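You operate a simulated robot arm through the tools that you are given. There is no shell and no other tool.

The job below is to be done with a simulated robot arm. You get a single attempt, and the scene is never put back.

## Task
Clamp the silver tap body in the vice and mask its bore with the red plug.
Fine: slide the jaw up to it and turn the vice lock first. Set down upright: silver tap body.

The check looks at the end state, three seconds after you hand in, the way a careful person would. Anything else that was tipped, shoved, dropped, spilled or broken makes it a failure.

## Robot
A 7-joint arm with a two-finger parallel gripper, fixed in place. Base frame: the origin is on the floor under the middle of its stand, x ahead of it, y to its left, z up; the work surface is at about z = 88. Lengths are in cm, angles in degrees, forces in N, time in s.
With the tool pointing down near the work surface it reaches from about 10 to 64 cm from the base axis. Its first joint turns from -66.0 to 66.0 degrees. Payload 1.57 kg.
Tool frame: the origin (TCP) lies between the finger pads and is the grasp point; the fingertips stand 3 cm ahead of it; z points along the fingers, y is the line along which they close. Largest opening 8 cm; finger width 1.7, thickness 1.2; the body of the gripper, 4 by 8.2 cm, starts 8 cm behind the TCP.
Orientation is told as [roll, pitch, yaw] about the base's x, y, z axes, in that order, counted from this pose: with the fingers straight down and closing along the base's y, the tool's x points along the base's -x, its y along +y and its z along -z.

## Interface
- The arm moves only by the tool arm_command. Its argument "plan" is one flat list of numbers, 6 for each row, row after row: the shift along the tool's x, y, z in cm, then the turn, a rotation vector about the tool's x, y, z in degrees. In form: [tx, ty, tz, wx, wy, wz, tx, ty, tz, wx, wy, wz, ...]. A call has 1 to 20 rows; each row shifts and turns the commanded pose from where the row before left it, along the tool's axes as they then stand. "grip" is the opening in per cent of the stroke, from 0 (shut) to 100 (fully open), set as the call begins (left out, the last holds). A row lasts 0.2 s, in which the tool goes at most 5 cm and 8.6 degrees; a call with a longer step from one row to the next is refused whole, and so is a gripper value outside its range. Where a pose cannot be reached the arm comes as near as it can. A force on the tool above 40 N (or 10 N above the force at the start of the call, whichever is more), or a blocked arm, ends the call early, and 0.2 s more pass. Each finger travels about 7.2 cm/s and halts on what it meets, pressing with about 33 N; the grip force reading is that of the motor and also rises with nothing between the fingers. The clock runs only during rows and for 0.2 s after the last one: add rows that do not move to give the fingers time. It gives the time, the measured TCP pose, the force on the tool (base axes), the opening and the grip force at its end, in the units of the frame above (readings bear some noise), with the torque about the TCP (base axes, N m) and any sound that the robot's microphone picked up.
- Cameras (640 x 400 px; columns grow to the right, rows downward): "scene" is fixed at [3.79, 41.92, 142.91]; the picture's right is [-0.91, -0.42, 0.00], its down [-0.23, 0.49, -0.84] and it looks along [0.35, -0.76, -0.54] (base axes); focal length 320 px, centre (320, 200). "wrist" rides on the gripper at [7.2, -0.7, -12.2] in the tool frame; the picture's right is [0.09, 1.00, 0.00], its down [-0.84, 0.08, -0.54] and it looks along [-0.54, 0.05, 0.84] (tool axes); focal length 238 px, centre (320, 200). There is no depth. A picture from a camera that has moved, and an enlarged one, comes with that camera's place and axes in the base frame and with its lens.
- snapshot(camera): a new picture of that camera. The clock stands still meanwhile.
- zoom(camera, box): a new picture of the part [left, top, right, bottom] of that camera's present view, enlarged. The clock stands still meanwhile.
- hand_in(): hands the job in; it is judged then, once.

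Nothing tells you positions but the pictures and the camera data. Unless the task says otherwise, let go and move clear before handing in.

The tools are called after ">>>" by a JSON object that holds its "name" and its "arguments". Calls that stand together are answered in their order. arm_command: Moves the arm, as the interface text tells. Its arguments: {"type":"object","properties":{"plan":{"type":"array","items":{"type":"number"}},"grip":{"type":"number"}},"required":["plan"]} The other tools are called the same way: snapshot (camera) takes a picture; zoom (camera, box) takes an enlarged picture of a part of a camera's view; hand_in () hands the job in.

At the start:

```text
time_s: 0.0
eef_pos: [39.4, -13.69, 117.58]
tool_rot: [0.0, -0.1, 0.1]
wrist_force: [0.9, -0.1, -0.1]
wrist_torque: [-0.01, 0.02, -0.03]
gripper_width: 8.06
finger_force: 0.2
```

scene: 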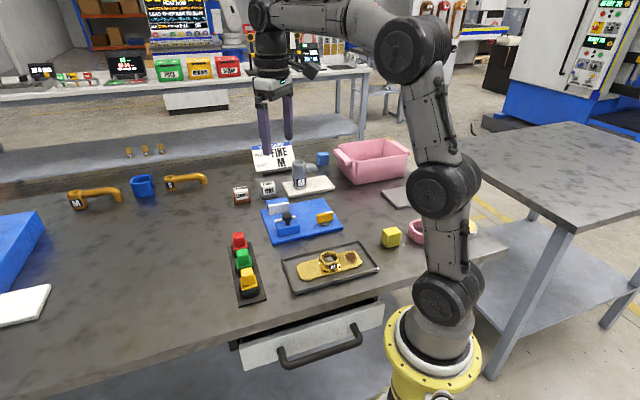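
wrist: 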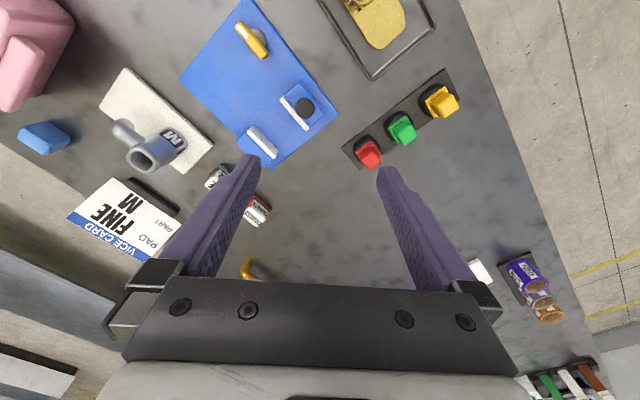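

I see a blue vice plate with a fixed jaw, a sliding jaw with a black knob and a yellow lock lever. The silver tap body stands on a pale board, and the red, green and yellow plugs sit in a black rack. I'll enlarge these areas before moving.

>>> {"name": "zoom", "arguments": {"camera": "scene", "box": [220, 130, 380, 250]}}

>>> {"name": "zoom", "arguments": {"camera": "scene", "box": [210, 200, 400, 310]}}

>>> {"name": "zoom", "arguments": {"camera": "wrist", "box": [60, 0, 380, 260]}}

>>> {"name": "zoom", "arguments": {"camera": "scene", "box": [240, 140, 340, 200]}}

```text
3.33 times, centred on (300, 190) of scene
camera zoom: at [3.79, 41.92, 142.91], right [-0.91, -0.42, 0.0], down [-0.23, 0.49, -0.84], along [0.35, -0.76, -0.54], focal length 1068 px, centre (387, 233)
```

zoom: 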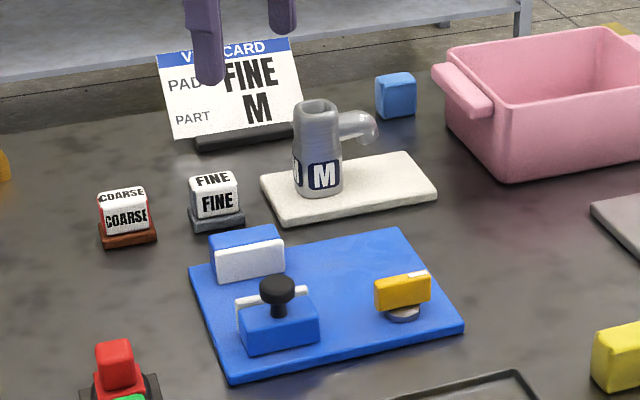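

```text
3.37 times, centred on (305, 255) of scene
camera zoom: at [3.79, 41.92, 142.91], right [-0.91, -0.42, 0.0], down [-0.23, 0.49, -0.84], along [0.35, -0.76, -0.54], focal length 1079 px, centre (370, 15)
```

zoom: 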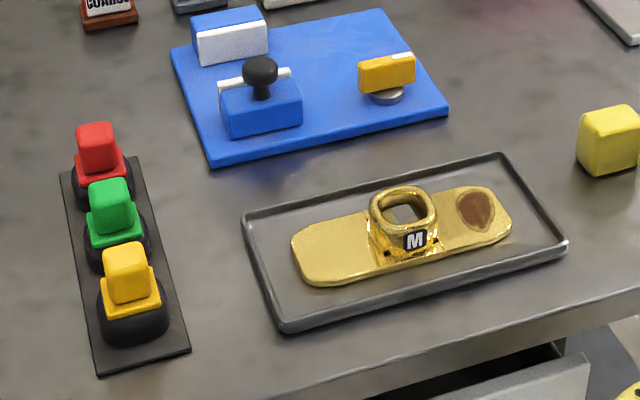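

```text
1.54 times, centred on (220, 130) of wrist
camera zoom: at [32.29, -14.37, 129.67], right [-0.09, 1.0, 0.0], down [0.84, 0.08, 0.54], along [0.54, 0.05, -0.84], focal length 367 px, centre (474, 308)
```

zoom: 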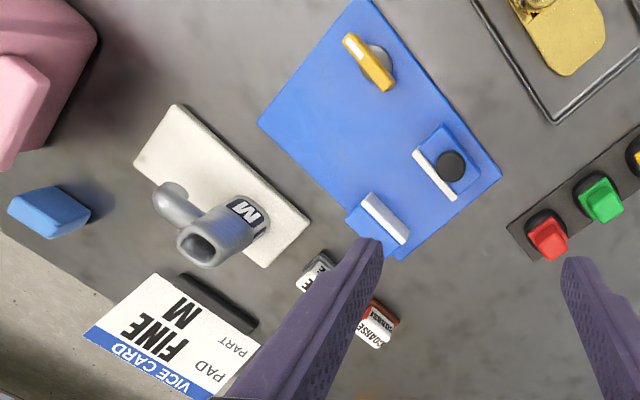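

```text
6.40 times, centred on (290, 170) of scene
camera zoom: at [3.79, 41.92, 142.91], right [-0.91, -0.42, 0.0], down [-0.23, 0.49, -0.84], along [0.35, -0.76, -0.54], focal length 2051 px, centre (512, 392)
```

zoom: 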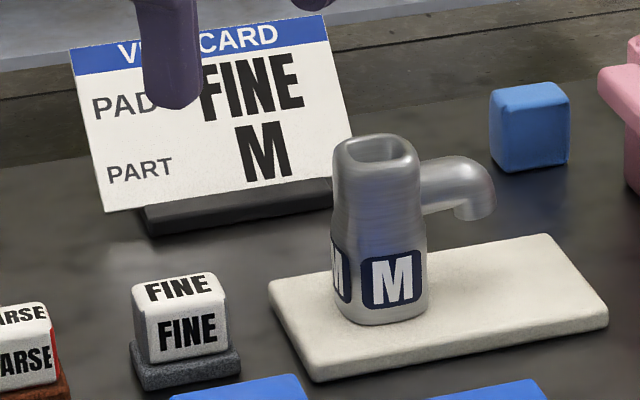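

The card reads PAD FINE / PART M, which matches the "Fine" rule: slide the jaw and turn the lock before masking. Next I'll enlarge the tap, vice, plugs and lock lever to measure them.

>>> {"name": "zoom", "arguments": {"camera": "wrist", "box": [80, 50, 240, 200]}}

>>> {"name": "zoom", "arguments": {"camera": "wrist", "box": [170, 0, 350, 180]}}

>>> {"name": "zoom", "arguments": {"camera": "wrist", "box": [330, 50, 490, 180]}}

>>> {"name": "zoom", "arguments": {"camera": "scene", "box": [225, 225, 275, 305]}}

>>> {"name": "zoom", "arguments": {"camera": "scene", "box": [255, 190, 350, 250]}}

```text
2.67 times, centred on (160, 125) of wrist
camera zoom: at [32.29, -14.37, 129.67], right [-0.09, 1.0, 0.0], down [0.84, 0.08, 0.54], along [0.54, 0.05, -0.84], focal length 636 px, centre (747, 400)
```

zoom: 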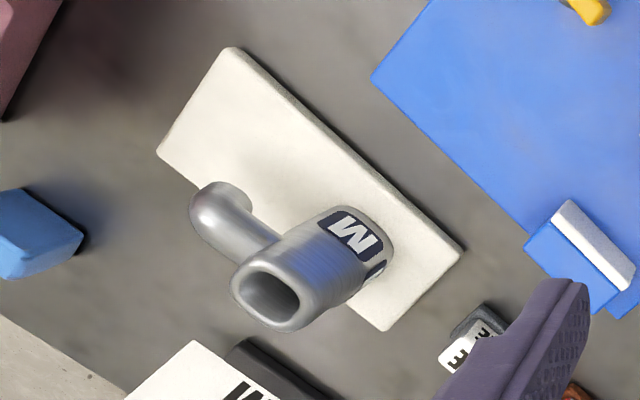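

```text
2.22 times, centred on (260, 90) of wrist
camera zoom: at [32.29, -14.37, 129.67], right [-0.09, 1.0, 0.0], down [0.84, 0.08, 0.54], along [0.54, 0.05, -0.84], focal length 530 px, centre (453, 444)
```

zoom: 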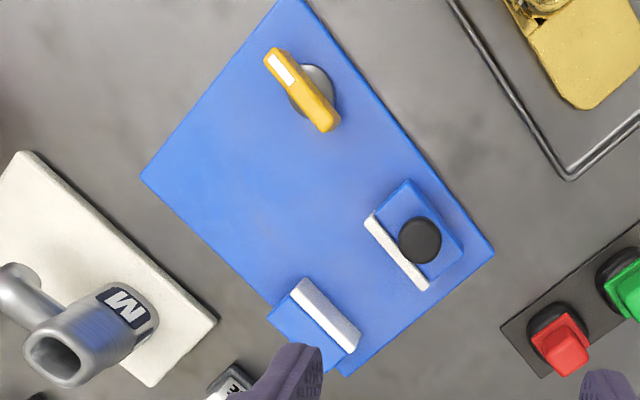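

```text
3.08 times, centred on (410, 115) of wrist
camera zoom: at [32.29, -14.37, 129.67], right [-0.09, 1.0, 0.0], down [0.84, 0.08, 0.54], along [0.54, 0.05, -0.84], focal length 733 px, centre (43, 462)
```

zoom: 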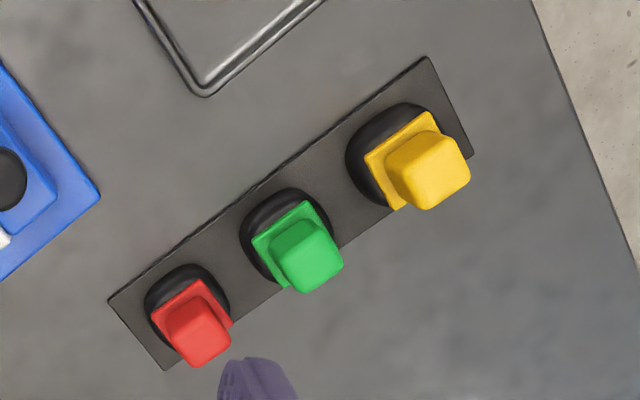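

```text
5.00 times, centred on (250, 265) of scene
camera zoom: at [3.79, 41.92, 142.91], right [-0.91, -0.42, 0.0], down [-0.23, 0.49, -0.84], along [0.35, -0.76, -0.54], focal length 1602 px, centre (670, -125)
```

zoom: 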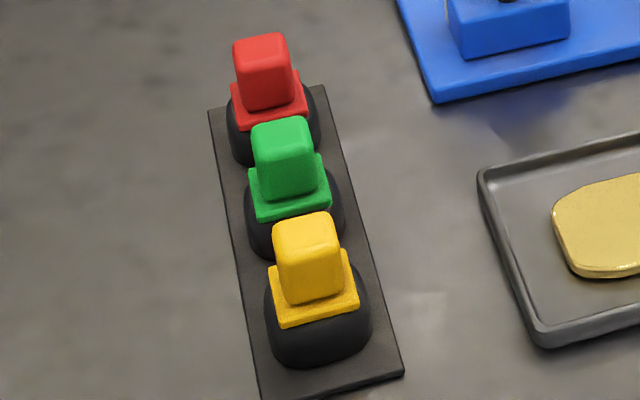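

```text
6.67 times, centred on (302, 220) of scene
camera zoom: at [3.79, 41.92, 142.91], right [-0.91, -0.42, 0.0], down [-0.23, 0.49, -0.84], along [0.35, -0.76, -0.54], focal length 2136 px, centre (437, 67)
```

zoom: 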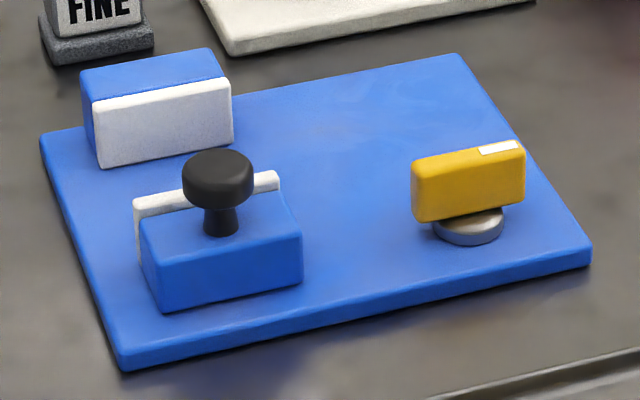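

The vice slides along a diagonal (+x, -y), with the lock lever at the other end of the plate. I'll move above the vice for a closer look.

>>> {"name": "arm_command", "arguments": {"plan": [0.7, -3.0, 2.5, 0, 0, 0, 0.7, -3.0, 2.5, 0, 0, 0, 0, 0, 0, 0, 0, 0], "grip": 100}}

>>> {"name": "snapshot", "arguments": {"camera": "wrist"}}

```text
time_s: 0.8
eef_pos: [38.25, -19.89, 112.51]
tool_rot: [0.1, 0.0, 0.0]
wrist_force: [-0.1, 1.0, -0.8]
wrist_torque: [0.0, 0.01, 0.03]
gripper_width: 8.01
finger_force: 0.0
```

```text
taken
camera wrist: at [31.04, -20.59, 124.64], right [-0.09, 1.0, 0.0], down [0.84, 0.08, 0.54], along [0.54, 0.05, -0.84], focal length 238 px, centre (320, 200)
```

wrist: 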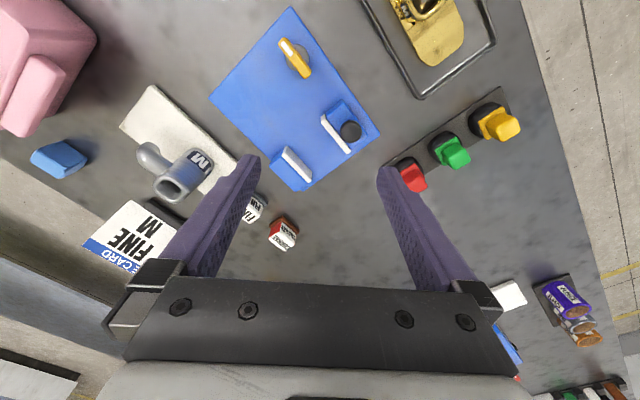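

To centre the vice in the wrist camera I need to pull back towards the base, so I'm moving lower and back.

>>> {"name": "arm_command", "arguments": {"plan": [3.0, 0, 2.0, 0, 0, 0, 3.0, 0, 2.0, 0, 0, 0, 3.0, 0, 2.0, 0, 0, 0, 0, 0, 0, 0, 0, 0]}}

>>> {"name": "zoom", "arguments": {"camera": "wrist", "box": [160, 20, 480, 220]}}

>>> {"name": "snapshot", "arguments": {"camera": "scene"}}

```text
time_s: 1.8
eef_pos: [29.27, -19.86, 106.34]
tool_rot: [0.0, 0.0, 0.0]
wrist_force: [0.5, 0.5, 0.2]
wrist_torque: [0.02, -0.01, 0.03]
gripper_width: 7.99
finger_force: 0.1
```

```text
2.00 times, centred on (320, 120) of wrist
camera zoom: at [22.12, -20.56, 118.42], right [-0.09, 1.0, 0.0], down [0.84, 0.08, 0.54], along [0.54, 0.05, -0.84], focal length 477 px, centre (320, 360)
```

zoom: 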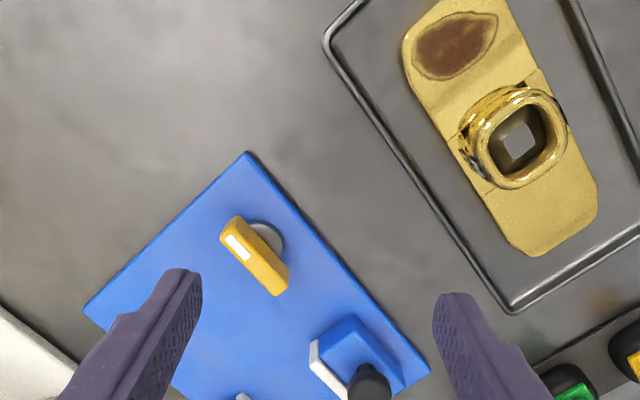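

```text
taken
```

scene: 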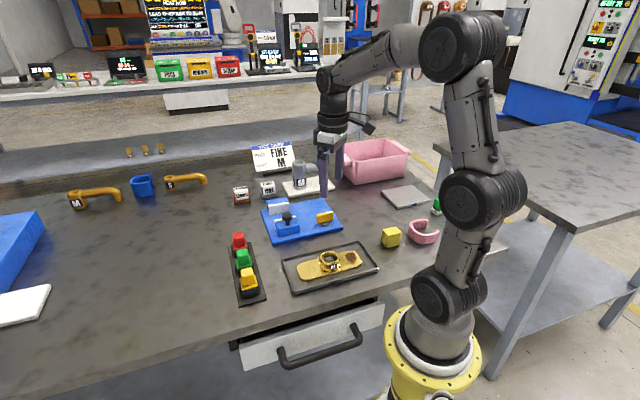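

The image bottom is the far side, so objects directly below the TCP appear in the upper rows without being hidden by the fingers. I'll go over the vice again, lower this time.

>>> {"name": "arm_command", "arguments": {"plan": [-4.0, 0.0, 0.5, 0, 0, 0, -4.0, 0.0, 1.5, 0, 0, 0, -2.5, 0, 1.0, 0, 0, 0, 0, 0, 0, 0, 0, 0]}}

>>> {"name": "snapshot", "arguments": {"camera": "wrist"}}

>>> {"name": "zoom", "arguments": {"camera": "wrist", "box": [200, 0, 440, 150]}}

>>> {"name": "zoom", "arguments": {"camera": "wrist", "box": [40, 20, 260, 220]}}

```text
time_s: 2.8
eef_pos: [39.64, -19.91, 103.35]
tool_rot: [0.0, 0.0, 0.0]
wrist_force: [0.8, -0.6, 0.2]
wrist_torque: [0.01, -0.01, 0.06]
gripper_width: 8.01
finger_force: 0.0
```

```text
taken
camera wrist: at [32.54, -20.58, 115.45], right [-0.09, 1.0, 0.0], down [0.84, 0.08, 0.54], along [0.54, 0.05, -0.84], focal length 238 px, centre (320, 200)
```

wrist: 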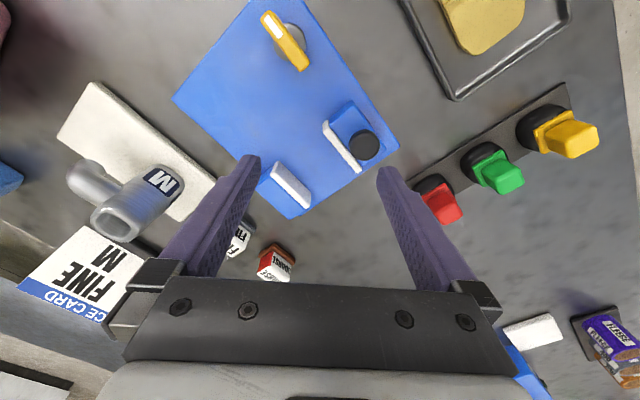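

```text
2.67 times, centred on (320, 75) of wrist
camera zoom: at [32.54, -20.58, 115.45], right [-0.09, 1.0, 0.0], down [0.84, 0.08, 0.54], along [0.54, 0.05, -0.84], focal length 636 px, centre (320, 533)
```

zoom: 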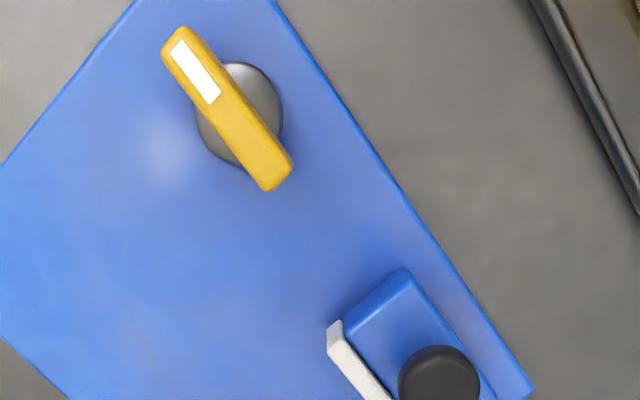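

```text
2.00 times, centred on (150, 120) of wrist
camera zoom: at [32.54, -20.58, 115.45], right [-0.09, 1.0, 0.0], down [0.84, 0.08, 0.54], along [0.54, 0.05, -0.84], focal length 477 px, centre (660, 360)
```

zoom: 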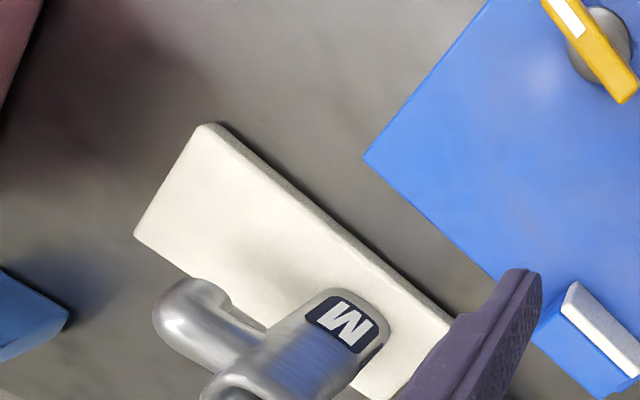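

I'll zoom in on the jaws from here to get the gap geometry.

>>> {"name": "zoom", "arguments": {"camera": "wrist", "box": [250, 90, 410, 220]}}

>>> {"name": "zoom", "arguments": {"camera": "wrist", "box": [50, 80, 210, 260]}}

>>> {"name": "zoom", "arguments": {"camera": "wrist", "box": [400, 60, 620, 230]}}

```text
3.08 times, centred on (330, 155) of wrist
camera zoom: at [32.54, -20.58, 115.45], right [-0.09, 1.0, 0.0], down [0.84, 0.08, 0.54], along [0.54, 0.05, -0.84], focal length 733 px, centre (289, 338)
```

zoom: 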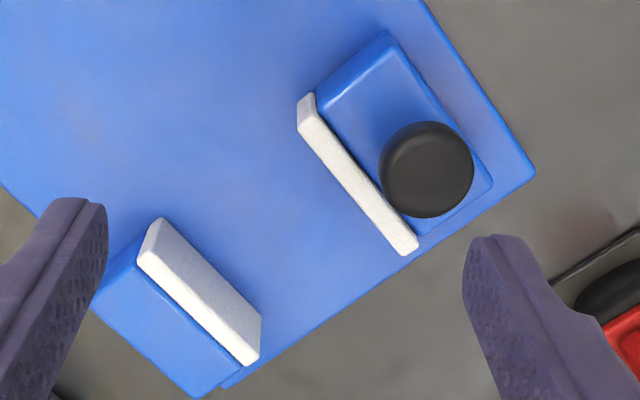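

```text
2.22 times, centred on (130, 170) of wrist
camera zoom: at [32.54, -20.58, 115.45], right [-0.09, 1.0, 0.0], down [0.84, 0.08, 0.54], along [0.54, 0.05, -0.84], focal length 530 px, centre (742, 267)
```

zoom: 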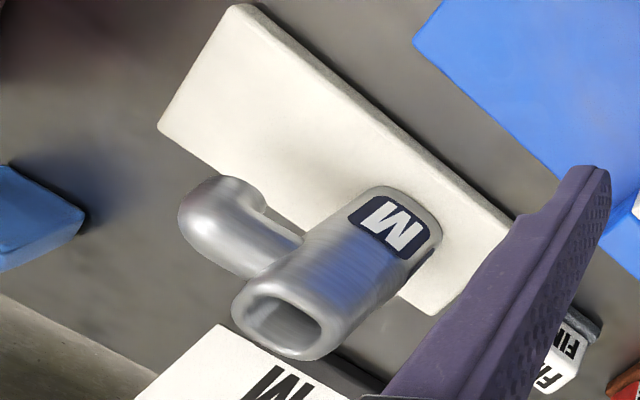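

```text
2.35 times, centred on (510, 145) of wrist
camera zoom: at [32.54, -20.58, 115.45], right [-0.09, 1.0, 0.0], down [0.84, 0.08, 0.54], along [0.54, 0.05, -0.84], focal length 561 px, centre (-127, 329)
```

zoom: 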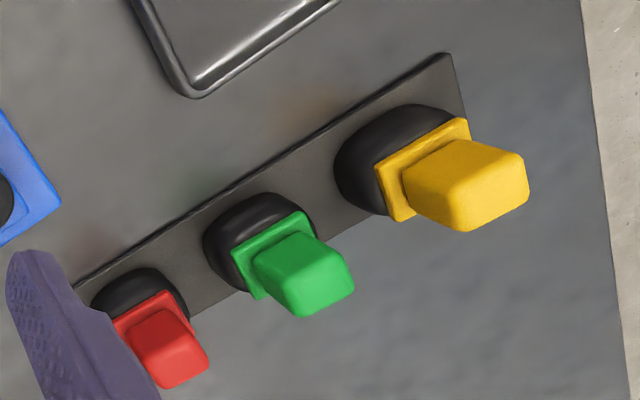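

The jaw gap is about 6.7 cm, running from (41.7,-17.6) to (46.4,-22.4). The tap axis is near (48.3,-38.7) with its top at z≈98, and the spout runs along (-x,-y). I'll rise, yaw +45° so the fingers straddle the tap across the spout, and hover near it for a look.

>>> {"name": "arm_command", "arguments": {"plan": [0, 0, -1.2, 0, 0, -7.5, 0, 0, -1.2, 0, 0, -7.5, 0, 0, -1.2, 0, 0, -7.5, 0, 0, -1.2, 0, 0, -7.5, 0, 0, -1.2, 0, 0, -7.5, 0, 0, -1.2, 0, 0, -7.5, 1.715, -3.977, 0, 0, 0, 0, 1.715, -3.977, 0, 0, 0, 0, 1.715, -3.977, 0, 0, 0, 0, 1.715, -3.977, 0, 0, 0, 0, 0, 0, 0, 0, 0, 0]}}

>>> {"name": "snapshot", "arguments": {"camera": "wrist"}}

>>> {"name": "snapshot", "arguments": {"camera": "scene"}}

```text
time_s: 5.2
eef_pos: [45.91, -35.82, 110.64]
tool_rot: [0.1, 0.0, 44.9]
wrist_force: [-0.3, 0.1, -1.0]
wrist_torque: [0.01, -0.02, -0.01]
gripper_width: 7.99
finger_force: 0.0
```

```text
taken
camera wrist: at [41.31, -41.5, 122.81], right [-0.77, 0.64, 0.0], down [0.54, 0.65, 0.54], along [0.35, 0.42, -0.84], focal length 238 px, centre (320, 200)
```

wrist: 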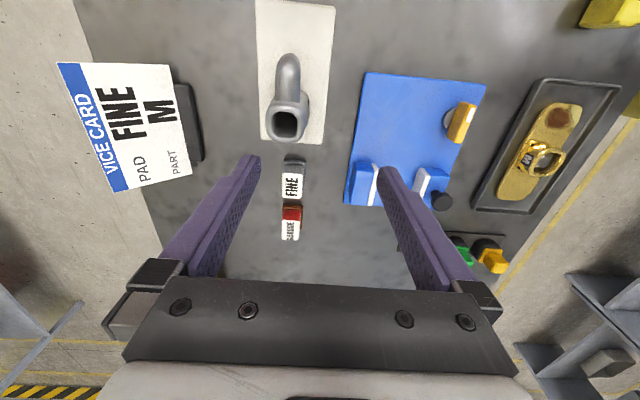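

```text
taken
```

scene: 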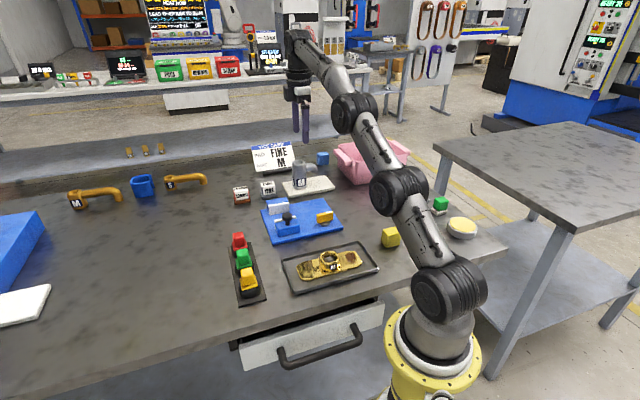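

Now the tap is seen nearly aligned with the tool axes. I'll enlarge it to measure its axis, bore and yaw.

>>> {"name": "zoom", "arguments": {"camera": "wrist", "box": [230, 30, 350, 150]}}

>>> {"name": "zoom", "arguments": {"camera": "wrist", "box": [330, 60, 510, 220]}}

```text
3.33 times, centred on (290, 90) of wrist
camera zoom: at [41.31, -41.5, 122.81], right [-0.77, 0.64, 0.0], down [0.54, 0.65, 0.54], along [0.35, 0.42, -0.84], focal length 794 px, centre (420, 567)
```

zoom: 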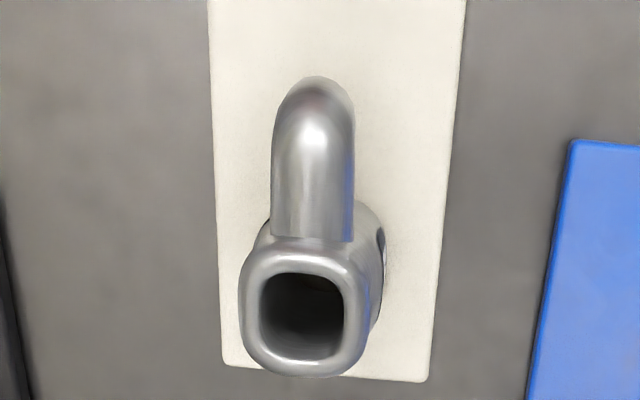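

```text
2.50 times, centred on (420, 140) of wrist
camera zoom: at [41.31, -41.5, 122.81], right [-0.77, 0.64, 0.0], down [0.54, 0.65, 0.54], along [0.35, 0.42, -0.84], focal length 596 px, centre (70, 350)
```

zoom: 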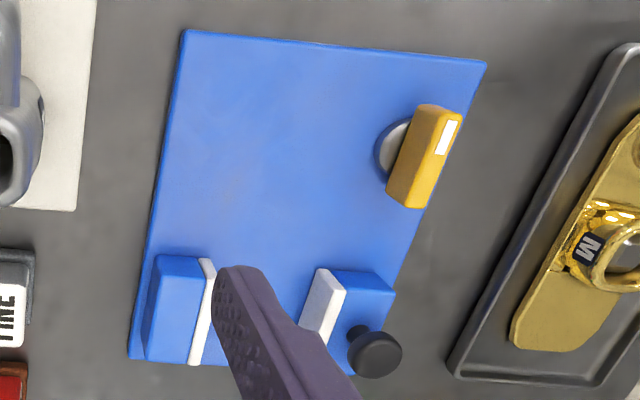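

The tap top centre comes out at (48.3,-38.75) with a body about 4 cm square, yawed about 45°, and the bore is about 2.6 cm. I'll centre the open gripper over it, come down to z≈104.5 and check alignment.

>>> {"name": "arm_command", "arguments": {"plan": [0.184, -1.888, 0, 0, 0, 0, 0.184, -1.888, 0, 0, 0, 0, 0, 0, 3.07, 0, 0, 0, 0, 0, 3.07, 0, 0, 0, 0, 0, 0, 0, 0, 0]}}

>>> {"name": "snapshot", "arguments": {"camera": "wrist"}}

>>> {"name": "zoom", "arguments": {"camera": "scene", "box": [230, 80, 390, 200]}}

```text
time_s: 6.4
eef_pos: [46.31, -37.19, 103.55]
tool_rot: [0.0, 0.0, 45.1]
wrist_force: [0.4, -0.6, 0.5]
wrist_torque: [0.02, -0.01, -0.04]
gripper_width: 8.01
finger_force: 0.1
out of reach, approached as far as the arm can: row 1, 2
```

```text
taken
camera wrist: at [41.78, -42.79, 115.55], right [-0.77, 0.64, 0.0], down [0.54, 0.65, 0.54], along [0.35, 0.42, -0.84], focal length 238 px, centre (320, 200)
```

wrist: 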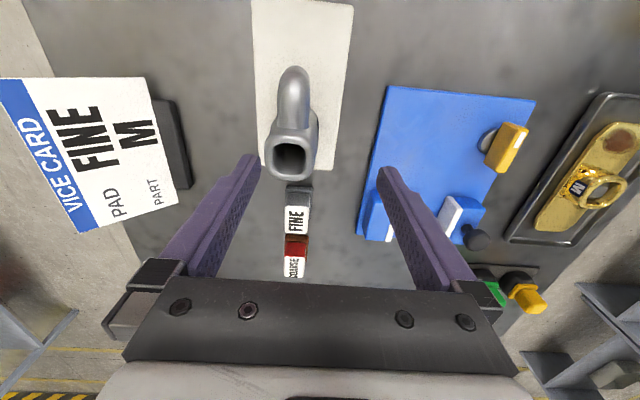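

```text
3.33 times, centred on (310, 140) of scene
camera zoom: at [3.79, 41.92, 142.91], right [-0.91, -0.42, 0.0], down [-0.23, 0.49, -0.84], along [0.35, -0.76, -0.54], focal length 1068 px, centre (353, 400)
```

zoom: 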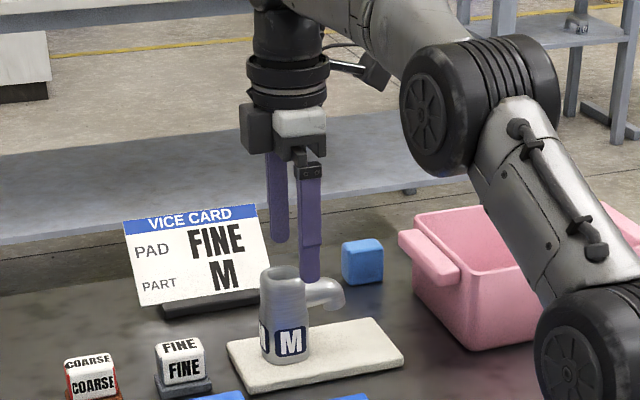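

The straight-over move ran out of reach at height, but the limit should ease lower down. I'll step outward in small moves at this height to see how far it gets.

>>> {"name": "arm_command", "arguments": {"plan": [-0.16, -1.26, 0, 0, 0, 0, -0.16, -1.26, 0, 0, 0, 0, 0, 0, 0, 0, 0, 0]}}

>>> {"name": "snapshot", "arguments": {"camera": "wrist"}}

```text
time_s: 7.2
eef_pos: [48.35, -38.64, 103.43]
tool_rot: [-0.1, -0.1, 45.0]
wrist_force: [-0.6, -0.2, -0.1]
wrist_torque: [-0.01, -0.05, 0.0]
gripper_width: 8.0
finger_force: 0.1
```

```text
taken
camera wrist: at [43.8, -44.26, 115.49], right [-0.77, 0.64, 0.0], down [0.54, 0.65, 0.54], along [0.35, 0.42, -0.84], focal length 238 px, centre (320, 200)
```

wrist: 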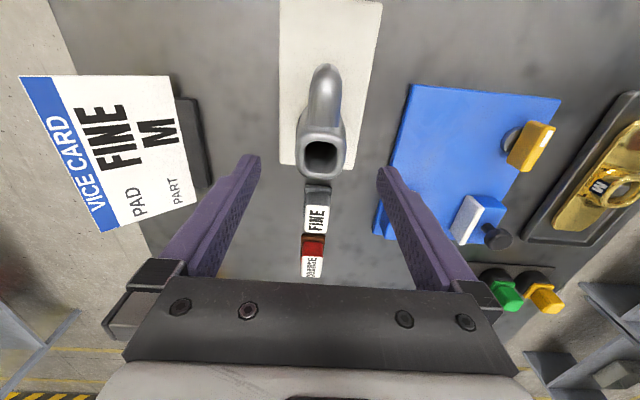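

Reached. I'll zoom to verify the tap's centre relative to the TCP before descending.

>>> {"name": "zoom", "arguments": {"camera": "wrist", "box": [250, 50, 400, 200]}}

>>> {"name": "zoom", "arguments": {"camera": "scene", "box": [250, 110, 360, 200]}}

```text
2.67 times, centred on (325, 125) of wrist
camera zoom: at [43.8, -44.26, 115.49], right [-0.77, 0.64, 0.0], down [0.54, 0.65, 0.54], along [0.35, 0.42, -0.84], focal length 636 px, centre (307, 400)
```

zoom: 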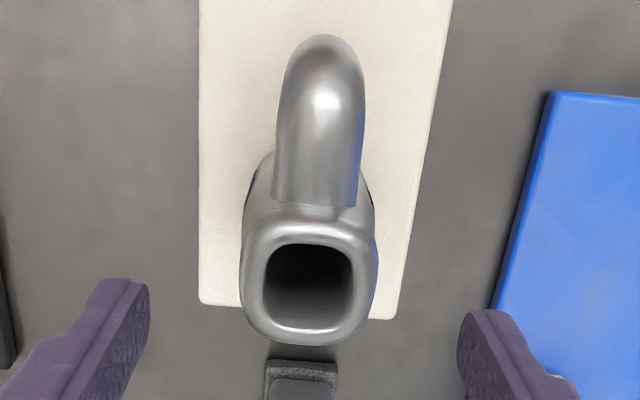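

```text
4.44 times, centred on (305, 155) of scene
camera zoom: at [3.79, 41.92, 142.91], right [-0.91, -0.42, 0.0], down [-0.23, 0.49, -0.84], along [0.35, -0.76, -0.54], focal length 1424 px, centre (387, 400)
```

zoom: 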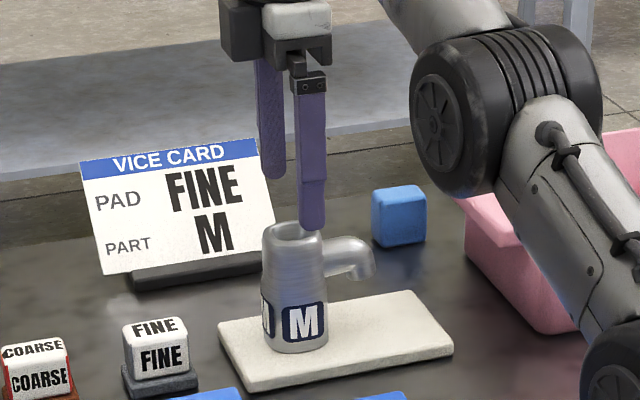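

The top-ring centre reads (48.4,-38.7), right under the TCP, so I'll descend to z≈95.7 with the fingers astride the tap.

>>> {"name": "arm_command", "arguments": {"plan": [0, 0, 1.5, 0, 0, 0, 0, 0, 1.5, 0, 0, 0, 0, 0, 1.5, 0, 0, 0, 0, 0, 1.5, 0, 0, 0, 0, 0, 1.7, 0, 0, 0, 0, 0, 0, 0, 0, 0]}}

>>> {"name": "snapshot", "arguments": {"camera": "wrist"}}

>>> {"name": "zoom", "arguments": {"camera": "scene", "box": [250, 110, 360, 200]}}

```text
time_s: 8.6
eef_pos: [48.44, -38.63, 95.8]
tool_rot: [0.0, 0.1, 45.1]
wrist_force: [-0.6, 0.2, 0.6]
wrist_torque: [0.01, -0.04, -0.01]
gripper_width: 8.01
finger_force: 0.0
```

```text
taken
camera wrist: at [43.86, -44.2, 107.83], right [-0.77, 0.64, 0.0], down [0.54, 0.65, 0.54], along [0.35, 0.42, -0.84], focal length 238 px, centre (320, 200)
```

wrist: 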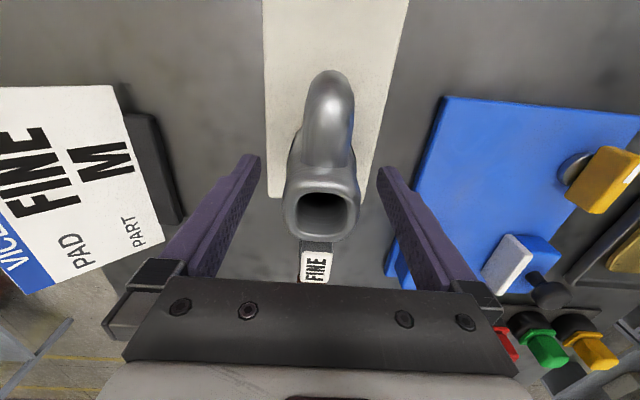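

```text
4.44 times, centred on (305, 155) of scene
camera zoom: at [3.79, 41.92, 142.91], right [-0.91, -0.42, 0.0], down [-0.23, 0.49, -0.84], along [0.35, -0.76, -0.54], focal length 1424 px, centre (387, 400)
```

zoom: 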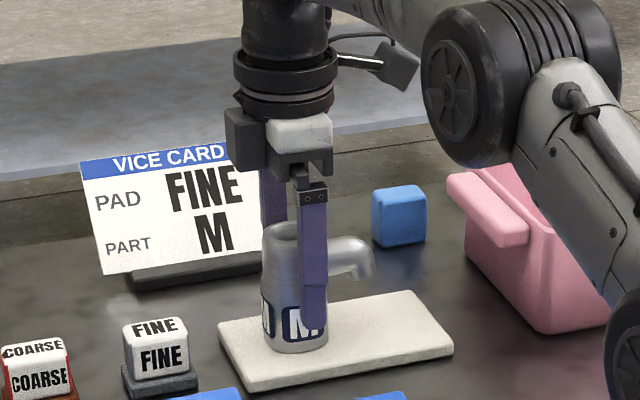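

The tap is centred between the fingers, and the tips are well above the board. Closing now.

>>> {"name": "arm_command", "arguments": {"plan": [0, 0, 0, 0, 0, 0, 0, 0, 0, 0, 0, 0, 0, 0, 0, 0, 0, 0, 0, 0, 0, 0, 0, 0], "grip": 0}}

>>> {"name": "snapshot", "arguments": {"camera": "wrist"}}

```text
time_s: 9.6
eef_pos: [48.44, -38.64, 95.82]
tool_rot: [0.0, -0.1, 45.1]
wrist_force: [-1.6, 1.2, 0.7]
wrist_torque: [-0.02, 0.07, -0.05]
gripper_width: 4.56
finger_force: 33.2
```

```text
taken
camera wrist: at [43.86, -44.19, 107.83], right [-0.77, 0.64, 0.0], down [0.54, 0.65, 0.54], along [0.35, 0.42, -0.84], focal length 238 px, centre (320, 200)
```

wrist: 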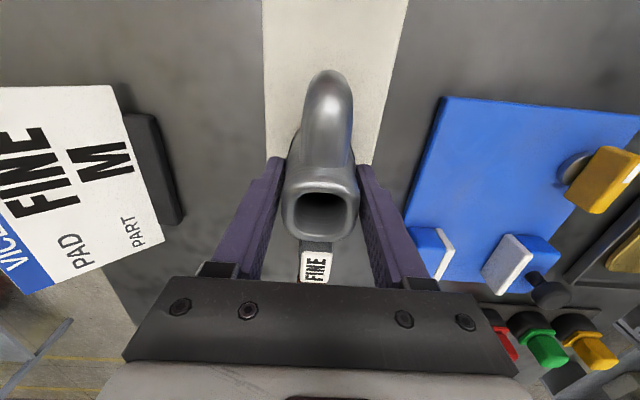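

Gripped at 4.56 cm wide. Before lifting, I'll take a closer look at the jaws from this viewpoint to cross-check the vice geometry.

>>> {"name": "zoom", "arguments": {"camera": "wrist", "box": [380, 180, 620, 330]}}

>>> {"name": "zoom", "arguments": {"camera": "scene", "box": [255, 190, 350, 250]}}

```text
2.67 times, centred on (500, 255) of wrist
camera zoom: at [43.86, -44.19, 107.83], right [-0.77, 0.64, 0.0], down [0.54, 0.65, 0.54], along [0.35, 0.42, -0.84], focal length 636 px, centre (-160, 53)
```

zoom: 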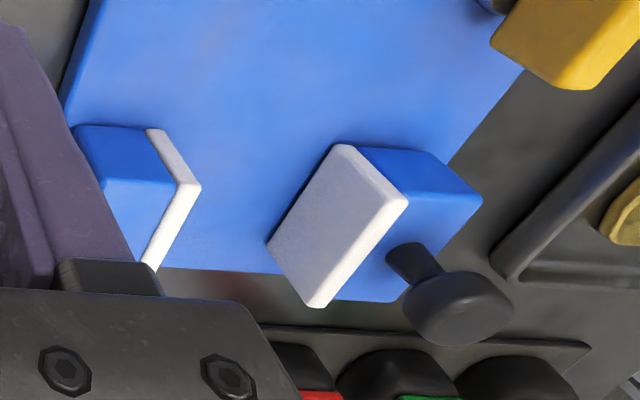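

```text
6.67 times, centred on (302, 220) of scene
camera zoom: at [3.79, 41.92, 142.91], right [-0.91, -0.42, 0.0], down [-0.23, 0.49, -0.84], along [0.35, -0.76, -0.54], focal length 2136 px, centre (437, 67)
```

zoom: 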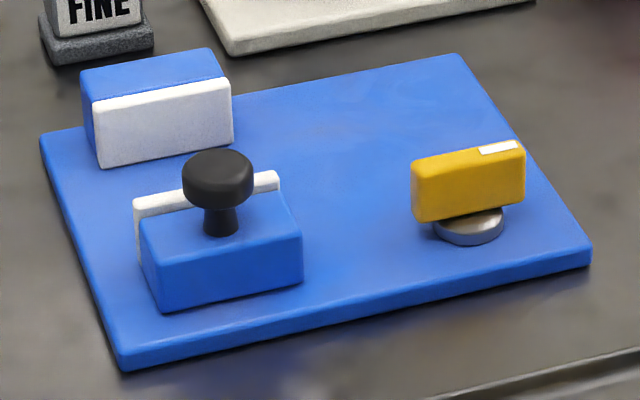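

The cross-check gives fixed-face centre (46.5,-22.3), moving-face centre (41.65,-17.35), gap ≈6.9 and face angle ≈44°. The jaw tops are at z≈92.1, so my fingertips (92.8) stay above them. I'll lift the tap straight up.

>>> {"name": "arm_command", "arguments": {"plan": [0, 0, -0.5, 0, 0, 0, 0, 0, -1.5, 0, 0, 0, 0, 0, -1.5, 0, 0, 0, 0, 0, -1.5, 0, 0, 0, 0, 0, -1.5, 0, 0, 0, 0, 0, -1.0, 0, 0, 0, 0, 0, 0, 0, 0, 0]}}

>>> {"name": "zoom", "arguments": {"camera": "scene", "box": [230, 80, 390, 200]}}

>>> {"name": "snapshot", "arguments": {"camera": "wrist"}}

```text
time_s: 11.2
eef_pos: [48.36, -38.41, 103.41]
tool_rot: [0.0, 0.1, 44.9]
wrist_force: [-0.1, 0.6, -5.7]
wrist_torque: [0.02, -0.02, 0.03]
gripper_width: 4.57
finger_force: 33.4
```

```text
3.33 times, centred on (310, 140) of scene
camera zoom: at [3.8, 41.91, 142.91], right [-0.91, -0.42, 0.0], down [-0.23, 0.49, -0.84], along [0.35, -0.76, -0.54], focal length 1068 px, centre (353, 400)
```

zoom: 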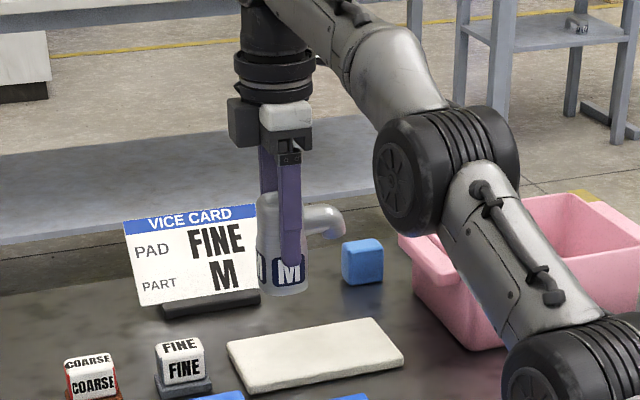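

```text
taken
camera wrist: at [43.75, -44.1, 115.42], right [-0.77, 0.64, 0.0], down [0.54, 0.65, 0.54], along [0.35, 0.42, -0.84], focal length 238 px, centre (320, 200)
```

wrist: 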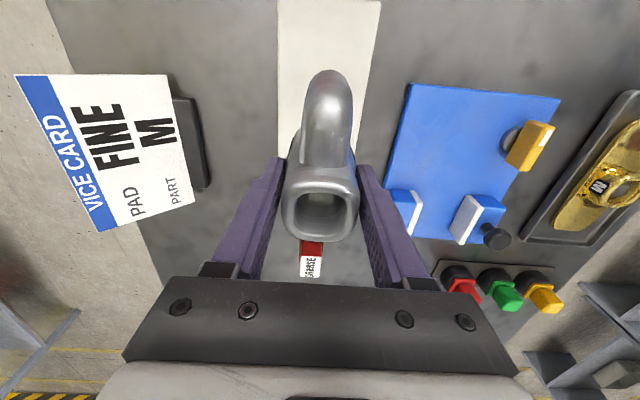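

The tap is held upright and lifted about 7.6 cm. I'll carry it over the vice, to above (44.4,-20.2).

>>> {"name": "arm_command", "arguments": {"plan": [-1.258, 1.964, 0, 0, 0, 0, -1.258, 1.964, 0, 0, 0, 0, -1.258, 1.964, -0.3, 0, 0, 0, -1.258, 1.964, -0.3, 0, 0, 0, -1.258, 1.964, -0.3, 0, 0, 0, -1.258, 1.964, -0.3, 0, 0, 0, -1.258, 1.964, 0, 0, 0, 0.5, -1.258, 1.964, 0, 0, 0, 0.5, 0, 0, 0, 0, 0, 0, 0, 0, 0, 0, 0, 0]}}

>>> {"name": "snapshot", "arguments": {"camera": "wrist"}}

>>> {"name": "zoom", "arguments": {"camera": "scene", "box": [230, 150, 380, 250]}}

```text
time_s: 13.4
eef_pos: [44.22, -20.35, 104.45]
tool_rot: [0.0, 0.0, 44.1]
wrist_force: [-0.4, 0.3, -5.5]
wrist_torque: [0.01, -0.02, -0.01]
gripper_width: 4.58
finger_force: 33.3
```

```text
taken
camera wrist: at [39.49, -25.79, 116.5], right [-0.76, 0.65, 0.0], down [0.55, 0.64, 0.54], along [0.35, 0.41, -0.84], focal length 238 px, centre (320, 200)
```

wrist: 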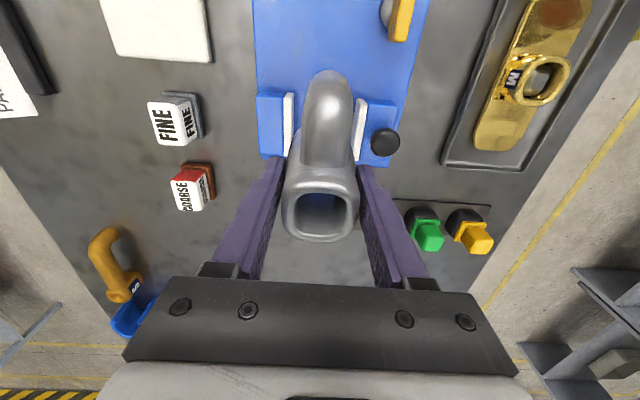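

```text
4.00 times, centred on (305, 200) of scene
camera zoom: at [3.8, 41.92, 142.91], right [-0.91, -0.42, 0.0], down [-0.23, 0.49, -0.84], along [0.35, -0.76, -0.54], focal length 1282 px, centre (380, 200)
```

zoom: 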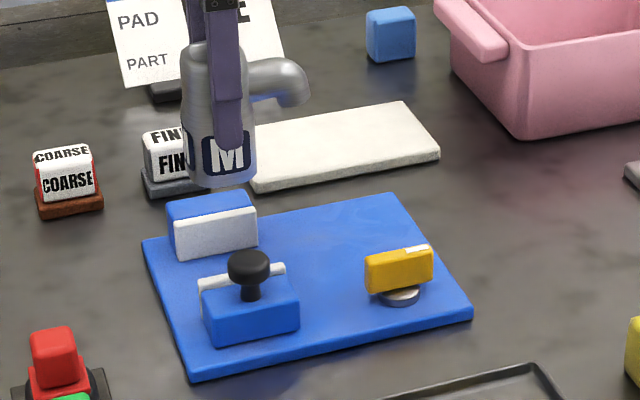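

Now hovering over the vice. I'll zoom to check the jaw positions against the tap before lowering.

>>> {"name": "zoom", "arguments": {"camera": "wrist", "box": [230, 60, 430, 200]}}

```text
2.86 times, centred on (330, 130) of wrist
camera zoom: at [39.49, -25.79, 116.5], right [-0.76, 0.65, 0.0], down [0.55, 0.64, 0.54], along [0.35, 0.41, -0.84], focal length 681 px, centre (291, 400)
```

zoom: 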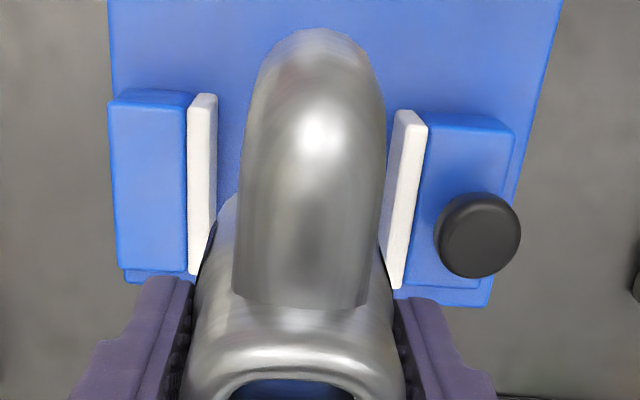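

The geometry agrees: the tap will sit about 0.6 cm off the fixed face and 1.4 cm off the moving one. Lowering towards the plate.

>>> {"name": "arm_command", "arguments": {"plan": [0, 0, 1.3, 0, 0, 0, 0, 0, 1.3, 0, 0, 0, 0, 0, 1.3, 0, 0, 0, 0, 0, 1.3, 0, 0, 0, 0, 0, 1.3, 0, 0, 0, 0, 0, 1.0, 0, 0, 0, 0, 0, 0.5, 0, 0, 0, 0, 0, 0, 0, 0, 0]}}

>>> {"name": "snapshot", "arguments": {"camera": "wrist"}}

>>> {"name": "zoom", "arguments": {"camera": "scene", "box": [245, 160, 355, 250]}}

```text
time_s: 15.2
eef_pos: [44.43, -20.21, 96.64]
tool_rot: [-0.1, 0.0, 44.0]
wrist_force: [0.5, 0.3, -4.8]
wrist_torque: [0.02, 0.0, -0.03]
gripper_width: 4.56
finger_force: 33.0
```

```text
taken
camera wrist: at [39.74, -25.77, 108.63], right [-0.76, 0.65, 0.0], down [0.55, 0.64, 0.54], along [0.35, 0.41, -0.84], focal length 238 px, centre (320, 200)
```

wrist: 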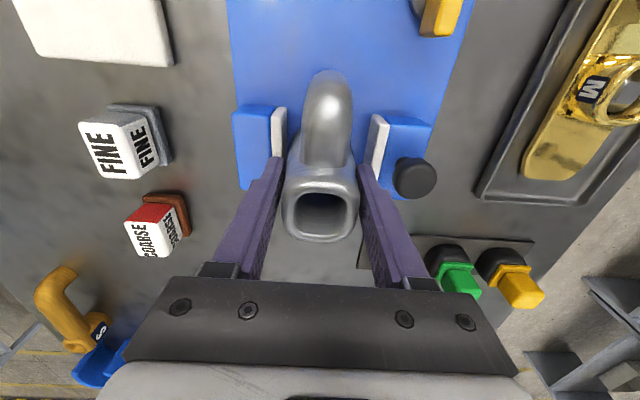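

```text
4.44 times, centred on (300, 205) of scene
camera zoom: at [3.8, 41.92, 142.91], right [-0.91, -0.42, 0.0], down [-0.23, 0.49, -0.84], along [0.35, -0.76, -0.54], focal length 1424 px, centre (409, 178)
```

zoom: 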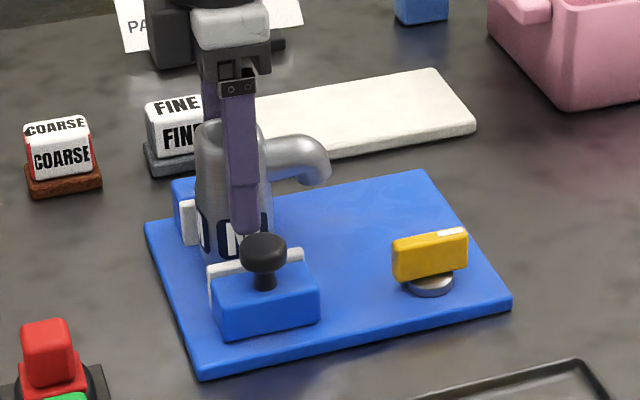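

No contact yet at z≈96.6. I'll lower in small steps, watching the vertical force.

>>> {"name": "arm_command", "arguments": {"plan": [0, 0, 0.15, 0, 0, 0, 0, 0, 0.15, 0, 0, 0, 0, 0, 0.15, 0, 0, 0, 0, 0, 0, 0, 0, 0]}}

```text
time_s: 16.2
eef_pos: [44.42, -20.37, 96.05]
tool_rot: [0.0, 0.0, 44.0]
wrist_force: [0.8, -0.6, -4.9]
wrist_torque: [0.05, 0.01, 0.0]
gripper_width: 4.59
finger_force: 32.9
```

>>> {"name": "arm_command", "arguments": {"plan": [0, 0, 0.1, 0, 0, 0, 0, 0, 0.1, 0, 0, 0, 0, 0, 0, 0, 0, 0]}}

```text
time_s: 17.0
eef_pos: [44.34, -20.44, 96.02]
tool_rot: [0.1, -0.1, 44.0]
wrist_force: [0.1, 0.8, -4.7]
wrist_torque: [0.03, -0.03, 0.02]
gripper_width: 4.55
finger_force: 33.2
```

>>> {"name": "arm_command", "arguments": {"plan": [0, 0, 0.1, 0, 0, 0, 0, 0, 0.05, 0, 0, 0, 0, 0, 0, 0, 0, 0]}}

>>> {"name": "zoom", "arguments": {"camera": "scene", "box": [265, 185, 325, 235]}}

```text
time_s: 17.8
eef_pos: [44.28, -20.26, 95.79]
tool_rot: [0.0, 0.0, 44.0]
wrist_force: [-1.0, -1.5, -4.4]
wrist_torque: [0.01, -0.02, -0.03]
gripper_width: 4.57
finger_force: 33.1
```

```text
8.00 times, centred on (295, 210) of scene
camera zoom: at [3.8, 41.92, 142.91], right [-0.91, -0.42, 0.0], down [-0.23, 0.49, -0.84], along [0.35, -0.76, -0.54], focal length 2564 px, centre (520, 120)
```

zoom: 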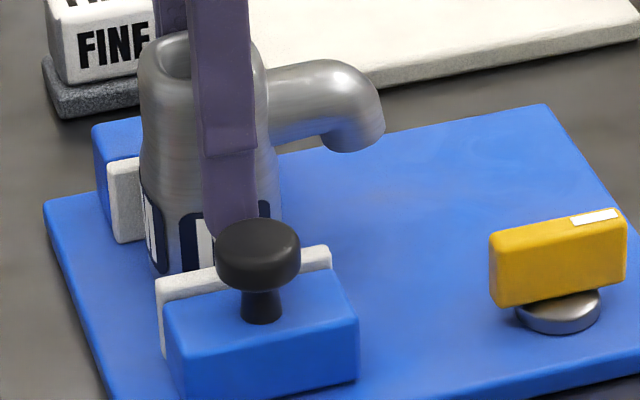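

>>> {"name": "arm_command", "arguments": {"plan": [0, 0, 0.1, 0, 0, 0, 0, 0, 0, 0, 0, 0]}}

```text
time_s: 18.4
eef_pos: [44.31, -20.33, 95.65]
tool_rot: [-0.1, 0.0, 44.1]
wrist_force: [0.5, 0.5, -4.4]
wrist_torque: [0.04, -0.01, -0.01]
gripper_width: 4.58
finger_force: 33.2
```

>>> {"name": "arm_command", "arguments": {"plan": [0, 0, 0.1, 0, 0, 0, 0, 0, 0, 0, 0, 0]}}

```text
time_s: 19.0
eef_pos: [44.34, -20.28, 95.56]
tool_rot: [0.1, -0.1, 43.9]
wrist_force: [-2.6, 1.2, -1.3]
wrist_torque: [-0.05, 0.18, -0.04]
gripper_width: 4.59
finger_force: 33.3
```

>>> {"name": "arm_command", "arguments": {"plan": [0, 0, 0.06, 0, 0, 0, 0, 0, 0, 0, 0, 0]}}

>>> {"name": "zoom", "arguments": {"camera": "scene", "box": [265, 185, 325, 235]}}

>>> {"name": "snapshot", "arguments": {"camera": "wrist"}}

```text
time_s: 19.6
eef_pos: [44.33, -20.23, 95.6]
tool_rot: [-0.2, 0.0, 43.9]
wrist_force: [-4.0, 4.7, 8.1]
wrist_torque: [0.22, 0.51, -0.11]
gripper_width: 4.57
finger_force: 32.9
```

```text
8.00 times, centred on (295, 210) of scene
camera zoom: at [3.77, 41.94, 142.9], right [-0.91, -0.42, 0.0], down [-0.23, 0.49, -0.84], along [0.35, -0.76, -0.54], focal length 2564 px, centre (520, 120)
```

zoom: 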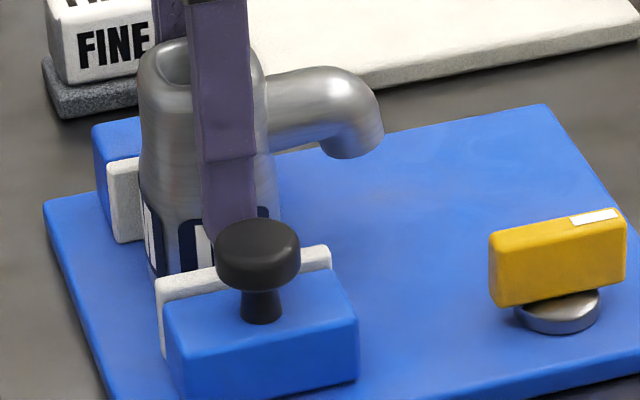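

```text
taken
camera wrist: at [39.65, -25.82, 107.61], right [-0.76, 0.65, 0.0], down [0.55, 0.64, 0.54], along [0.35, 0.41, -0.84], focal length 238 px, centre (320, 200)
```

wrist: 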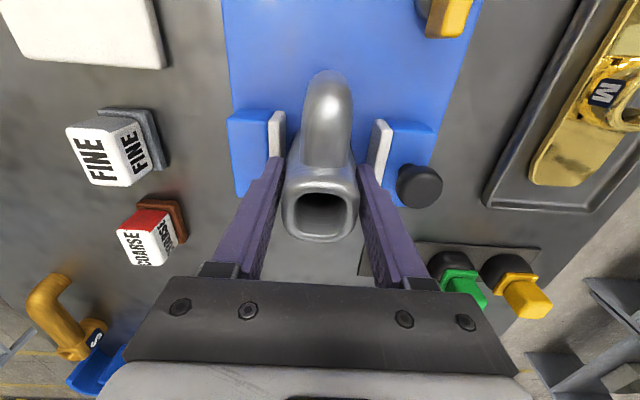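

Contact: the force jumped to +8 N with a lateral component away from the fixed jaw. I need to know whether the base is on the plate or a fingertip is on the fixed jaw's edge, so I'll look closer.

>>> {"name": "zoom", "arguments": {"camera": "wrist", "box": [220, 90, 320, 190]}}

>>> {"name": "zoom", "arguments": {"camera": "wrist", "box": [330, 90, 450, 220]}}

>>> {"name": "zoom", "arguments": {"camera": "scene", "box": [270, 195, 310, 225]}}

```text
4.00 times, centred on (270, 140) of wrist
camera zoom: at [39.65, -25.82, 107.61], right [-0.76, 0.65, 0.0], down [0.55, 0.64, 0.54], along [0.35, 0.41, -0.84], focal length 953 px, centre (520, 440)
```

zoom: 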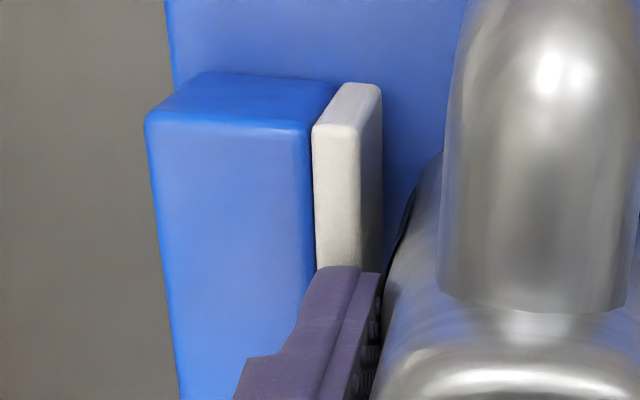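

```text
3.08 times, centred on (390, 155) of wrist
camera zoom: at [39.65, -25.82, 107.61], right [-0.76, 0.65, 0.0], down [0.55, 0.64, 0.54], along [0.35, 0.41, -0.84], focal length 733 px, centre (105, 338)
```

zoom: 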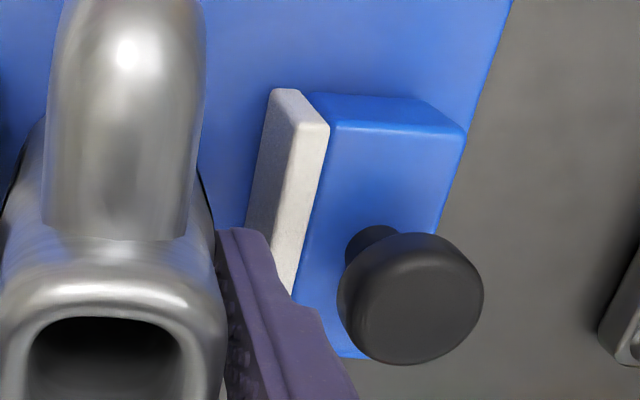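

```text
13.33 times, centred on (290, 210) of scene
camera zoom: at [3.77, 41.94, 142.9], right [-0.91, -0.42, 0.0], down [-0.23, 0.49, -0.84], along [0.35, -0.76, -0.54], focal length 4273 px, centre (720, 67)
```

zoom: 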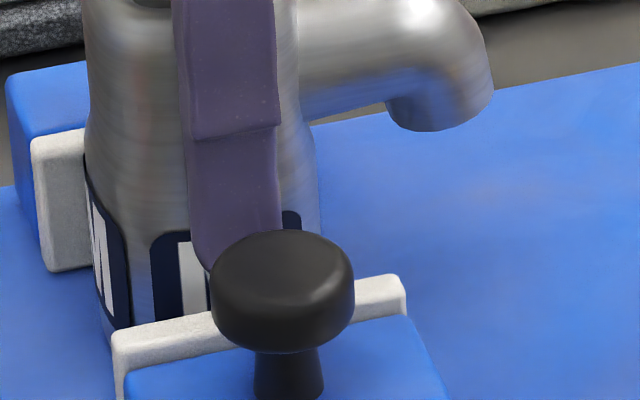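

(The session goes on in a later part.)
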